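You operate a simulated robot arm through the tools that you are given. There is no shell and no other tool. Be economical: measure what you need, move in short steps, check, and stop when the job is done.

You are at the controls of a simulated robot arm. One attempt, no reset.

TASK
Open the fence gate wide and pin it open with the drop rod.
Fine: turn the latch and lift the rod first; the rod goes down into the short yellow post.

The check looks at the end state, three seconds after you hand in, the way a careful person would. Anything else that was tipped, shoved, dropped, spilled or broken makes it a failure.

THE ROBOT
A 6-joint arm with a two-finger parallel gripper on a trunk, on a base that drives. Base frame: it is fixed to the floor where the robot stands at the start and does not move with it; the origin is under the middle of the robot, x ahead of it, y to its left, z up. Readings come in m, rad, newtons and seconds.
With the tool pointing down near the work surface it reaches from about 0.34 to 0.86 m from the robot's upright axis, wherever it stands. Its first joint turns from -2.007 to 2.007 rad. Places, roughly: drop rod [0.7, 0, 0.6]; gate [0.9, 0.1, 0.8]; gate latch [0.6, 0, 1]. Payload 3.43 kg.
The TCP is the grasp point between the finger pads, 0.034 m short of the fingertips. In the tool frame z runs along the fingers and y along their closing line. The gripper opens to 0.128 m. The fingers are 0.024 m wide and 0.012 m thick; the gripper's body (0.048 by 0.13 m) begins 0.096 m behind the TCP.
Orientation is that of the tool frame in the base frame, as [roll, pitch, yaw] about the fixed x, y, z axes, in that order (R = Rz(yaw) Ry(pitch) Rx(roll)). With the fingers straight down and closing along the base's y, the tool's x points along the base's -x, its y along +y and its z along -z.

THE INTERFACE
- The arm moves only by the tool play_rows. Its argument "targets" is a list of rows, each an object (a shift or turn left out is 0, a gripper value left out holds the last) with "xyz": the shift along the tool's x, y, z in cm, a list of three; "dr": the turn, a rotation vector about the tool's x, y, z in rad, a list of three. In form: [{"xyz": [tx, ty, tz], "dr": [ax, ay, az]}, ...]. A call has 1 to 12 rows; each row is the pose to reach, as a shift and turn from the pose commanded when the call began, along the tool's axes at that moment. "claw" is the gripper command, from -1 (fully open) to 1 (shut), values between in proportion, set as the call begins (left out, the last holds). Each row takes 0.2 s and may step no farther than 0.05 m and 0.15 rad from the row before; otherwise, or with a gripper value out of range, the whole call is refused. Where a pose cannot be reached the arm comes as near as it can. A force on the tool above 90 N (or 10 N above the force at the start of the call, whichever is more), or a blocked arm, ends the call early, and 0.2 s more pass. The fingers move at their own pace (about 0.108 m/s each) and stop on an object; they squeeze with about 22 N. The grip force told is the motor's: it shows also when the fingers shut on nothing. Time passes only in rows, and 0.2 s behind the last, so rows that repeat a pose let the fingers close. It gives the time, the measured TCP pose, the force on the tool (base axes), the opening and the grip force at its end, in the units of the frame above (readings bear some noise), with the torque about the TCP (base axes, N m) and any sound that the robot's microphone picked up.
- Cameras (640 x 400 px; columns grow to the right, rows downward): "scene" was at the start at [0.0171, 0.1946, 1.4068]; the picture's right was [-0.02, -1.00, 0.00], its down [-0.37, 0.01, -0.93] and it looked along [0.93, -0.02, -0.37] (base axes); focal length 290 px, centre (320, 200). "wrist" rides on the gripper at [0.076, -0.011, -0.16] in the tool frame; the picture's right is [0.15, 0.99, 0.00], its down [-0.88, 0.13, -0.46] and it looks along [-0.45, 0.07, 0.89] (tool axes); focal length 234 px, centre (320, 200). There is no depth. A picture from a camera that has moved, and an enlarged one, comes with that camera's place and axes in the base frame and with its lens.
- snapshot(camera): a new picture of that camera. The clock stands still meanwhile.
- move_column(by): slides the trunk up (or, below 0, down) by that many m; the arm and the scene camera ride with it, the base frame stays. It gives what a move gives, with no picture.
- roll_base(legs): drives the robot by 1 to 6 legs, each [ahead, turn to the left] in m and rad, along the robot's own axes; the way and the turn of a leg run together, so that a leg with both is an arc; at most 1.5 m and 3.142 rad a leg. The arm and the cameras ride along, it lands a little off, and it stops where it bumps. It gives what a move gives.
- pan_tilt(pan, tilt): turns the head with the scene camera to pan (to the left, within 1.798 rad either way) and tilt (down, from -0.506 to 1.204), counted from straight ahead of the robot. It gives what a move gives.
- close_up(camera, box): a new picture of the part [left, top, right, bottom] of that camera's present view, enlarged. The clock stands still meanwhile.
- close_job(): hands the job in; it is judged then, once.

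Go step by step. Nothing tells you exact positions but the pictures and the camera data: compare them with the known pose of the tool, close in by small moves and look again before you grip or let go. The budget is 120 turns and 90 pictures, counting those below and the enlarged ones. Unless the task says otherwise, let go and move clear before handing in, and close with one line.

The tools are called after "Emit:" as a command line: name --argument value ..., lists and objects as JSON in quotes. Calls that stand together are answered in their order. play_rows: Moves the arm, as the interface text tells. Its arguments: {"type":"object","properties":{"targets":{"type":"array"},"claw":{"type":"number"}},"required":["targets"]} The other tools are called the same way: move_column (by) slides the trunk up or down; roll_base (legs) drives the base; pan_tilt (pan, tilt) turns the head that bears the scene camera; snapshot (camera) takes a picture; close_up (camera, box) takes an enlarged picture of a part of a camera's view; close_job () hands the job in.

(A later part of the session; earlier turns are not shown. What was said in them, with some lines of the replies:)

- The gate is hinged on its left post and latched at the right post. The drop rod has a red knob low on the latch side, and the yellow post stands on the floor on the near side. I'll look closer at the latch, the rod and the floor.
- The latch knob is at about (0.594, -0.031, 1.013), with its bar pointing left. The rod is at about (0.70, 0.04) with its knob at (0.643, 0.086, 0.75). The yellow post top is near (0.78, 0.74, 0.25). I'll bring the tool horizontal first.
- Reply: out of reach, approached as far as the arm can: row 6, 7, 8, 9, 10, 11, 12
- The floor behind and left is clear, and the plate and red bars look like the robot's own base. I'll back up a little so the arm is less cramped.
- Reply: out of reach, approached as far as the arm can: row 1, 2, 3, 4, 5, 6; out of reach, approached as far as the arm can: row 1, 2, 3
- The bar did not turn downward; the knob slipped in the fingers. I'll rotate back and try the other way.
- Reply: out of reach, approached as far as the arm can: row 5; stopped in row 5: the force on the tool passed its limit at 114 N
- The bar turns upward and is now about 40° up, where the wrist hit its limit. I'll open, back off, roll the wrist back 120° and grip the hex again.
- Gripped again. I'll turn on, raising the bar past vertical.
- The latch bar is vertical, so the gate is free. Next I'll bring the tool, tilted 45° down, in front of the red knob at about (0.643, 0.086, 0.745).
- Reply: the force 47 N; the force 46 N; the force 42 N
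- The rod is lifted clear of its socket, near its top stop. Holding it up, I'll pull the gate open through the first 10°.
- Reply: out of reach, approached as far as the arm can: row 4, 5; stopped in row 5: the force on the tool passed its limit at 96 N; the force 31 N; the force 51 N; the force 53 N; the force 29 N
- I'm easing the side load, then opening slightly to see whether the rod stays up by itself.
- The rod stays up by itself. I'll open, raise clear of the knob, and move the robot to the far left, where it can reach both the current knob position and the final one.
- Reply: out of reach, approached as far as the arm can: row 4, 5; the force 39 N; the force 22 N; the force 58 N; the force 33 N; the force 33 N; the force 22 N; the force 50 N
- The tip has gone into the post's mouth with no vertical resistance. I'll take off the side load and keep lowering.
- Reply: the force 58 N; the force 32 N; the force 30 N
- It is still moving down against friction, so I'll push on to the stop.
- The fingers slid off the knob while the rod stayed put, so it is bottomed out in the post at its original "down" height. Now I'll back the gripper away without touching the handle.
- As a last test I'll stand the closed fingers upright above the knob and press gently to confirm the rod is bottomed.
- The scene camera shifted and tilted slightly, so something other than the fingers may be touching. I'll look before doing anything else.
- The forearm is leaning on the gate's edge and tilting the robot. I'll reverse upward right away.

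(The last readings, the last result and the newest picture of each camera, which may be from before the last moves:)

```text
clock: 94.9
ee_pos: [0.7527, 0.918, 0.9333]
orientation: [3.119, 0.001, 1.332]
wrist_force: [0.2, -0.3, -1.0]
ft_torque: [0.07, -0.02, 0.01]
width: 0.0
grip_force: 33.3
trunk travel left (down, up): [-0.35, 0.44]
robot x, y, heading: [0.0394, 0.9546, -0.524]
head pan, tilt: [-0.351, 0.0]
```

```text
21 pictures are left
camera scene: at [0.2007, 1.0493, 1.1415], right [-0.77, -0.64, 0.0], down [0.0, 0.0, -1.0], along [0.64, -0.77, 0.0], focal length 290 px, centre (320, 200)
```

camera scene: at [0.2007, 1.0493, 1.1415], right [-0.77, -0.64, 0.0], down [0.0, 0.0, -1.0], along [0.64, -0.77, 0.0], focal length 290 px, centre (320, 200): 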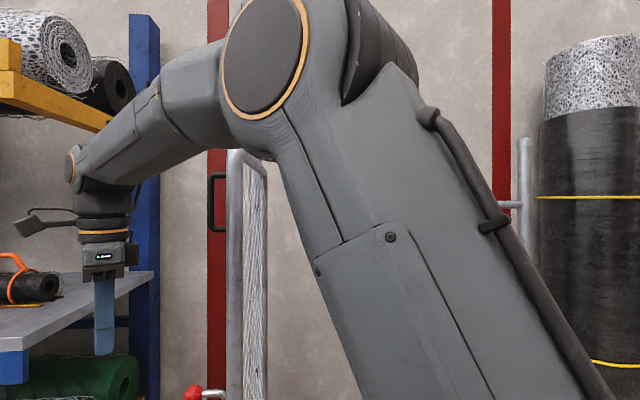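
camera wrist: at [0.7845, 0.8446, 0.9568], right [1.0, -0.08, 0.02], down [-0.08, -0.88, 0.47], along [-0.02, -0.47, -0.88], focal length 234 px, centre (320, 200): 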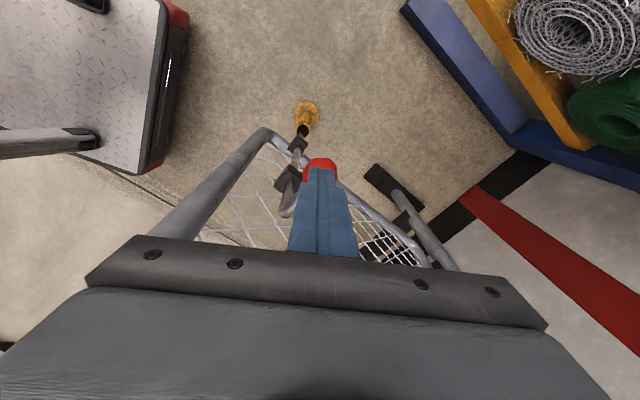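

The robot is upright again and the arm is clear. I'll check the gate, rod and post.

Emit:
pan_tilt --pan 0.0 --tilt 0.5

Emit:
snapshot --camera "scene"

Emit:
close_up --camera "scene" --box '[280, 170, 400, 370]'

Emit:
snapshot --camera "wrist"

```text
clock: 95.9
ee_pos: [0.7507, 0.9163, 0.9333]
orientation: [3.119, 0.001, 1.335]
wrist_force: [-0.1, -0.4, 0.5]
ft_torque: [0.01, 0.02, 0.02]
width: 0.0001
grip_force: 33.2
trunk travel left (down, up): [-0.35, 0.44]
robot x, y, heading: [0.0372, 0.9523, -0.519]
head pan, tilt: [0.0, 0.499]
```

```text
20 pictures are left
camera scene: at [0.2214, 1.0731, 1.0955], right [-0.5, -0.87, 0.0], down [-0.41, 0.24, -0.88], along [0.76, -0.44, -0.48], focal length 290 px, centre (320, 200)
```

scene: 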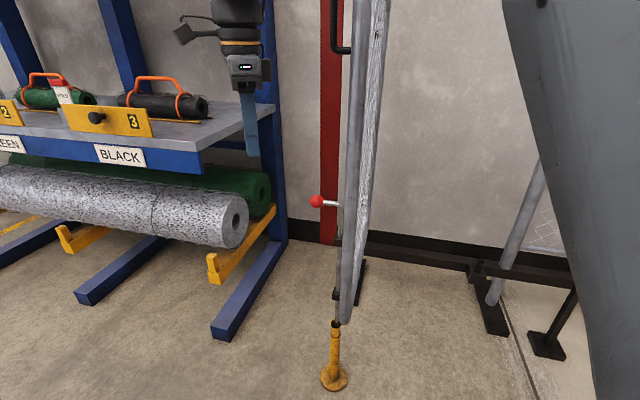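

```text
2.00 times, centred on (340, 270) of scene
camera zoom: at [0.2214, 1.0731, 1.0955], right [-0.5, -0.87, 0.0], down [-0.41, 0.24, -0.88], along [0.76, -0.44, -0.48], focal length 580 px, centre (280, 60)
```

zoom: 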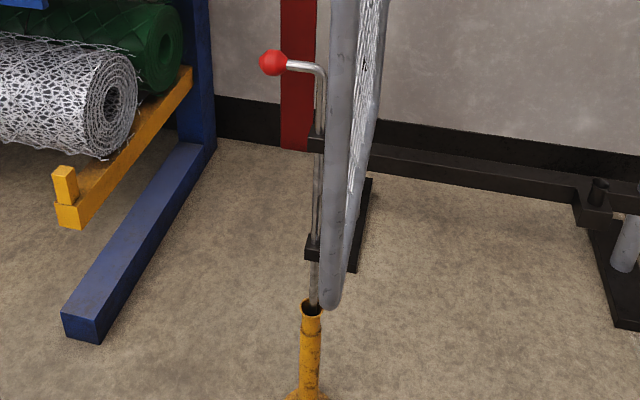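

```text
18 pictures are left
camera wrist: at [0.7552, 0.994, 1.0932], right [1.0, -0.09, 0.02], down [-0.09, -0.88, 0.46], along [-0.02, -0.46, -0.89], focal length 234 px, centre (320, 200)
```

wrist: 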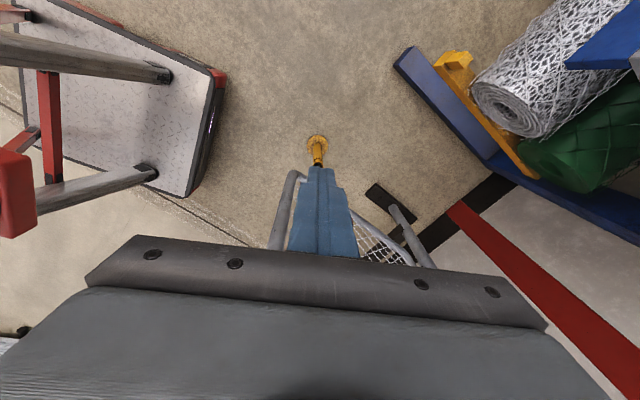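

Emit:
close_job

```text
The job is handed in.
```

The gate is swung open about 84° and pinned there, with the drop rod pushed down into the yellow post until it hit a stop. During a final press test the forearm leaned on the gate and tilted the robot a few degrees. I backed it off, the robot came upright, and pictures showed the gate, rod and post still in place.
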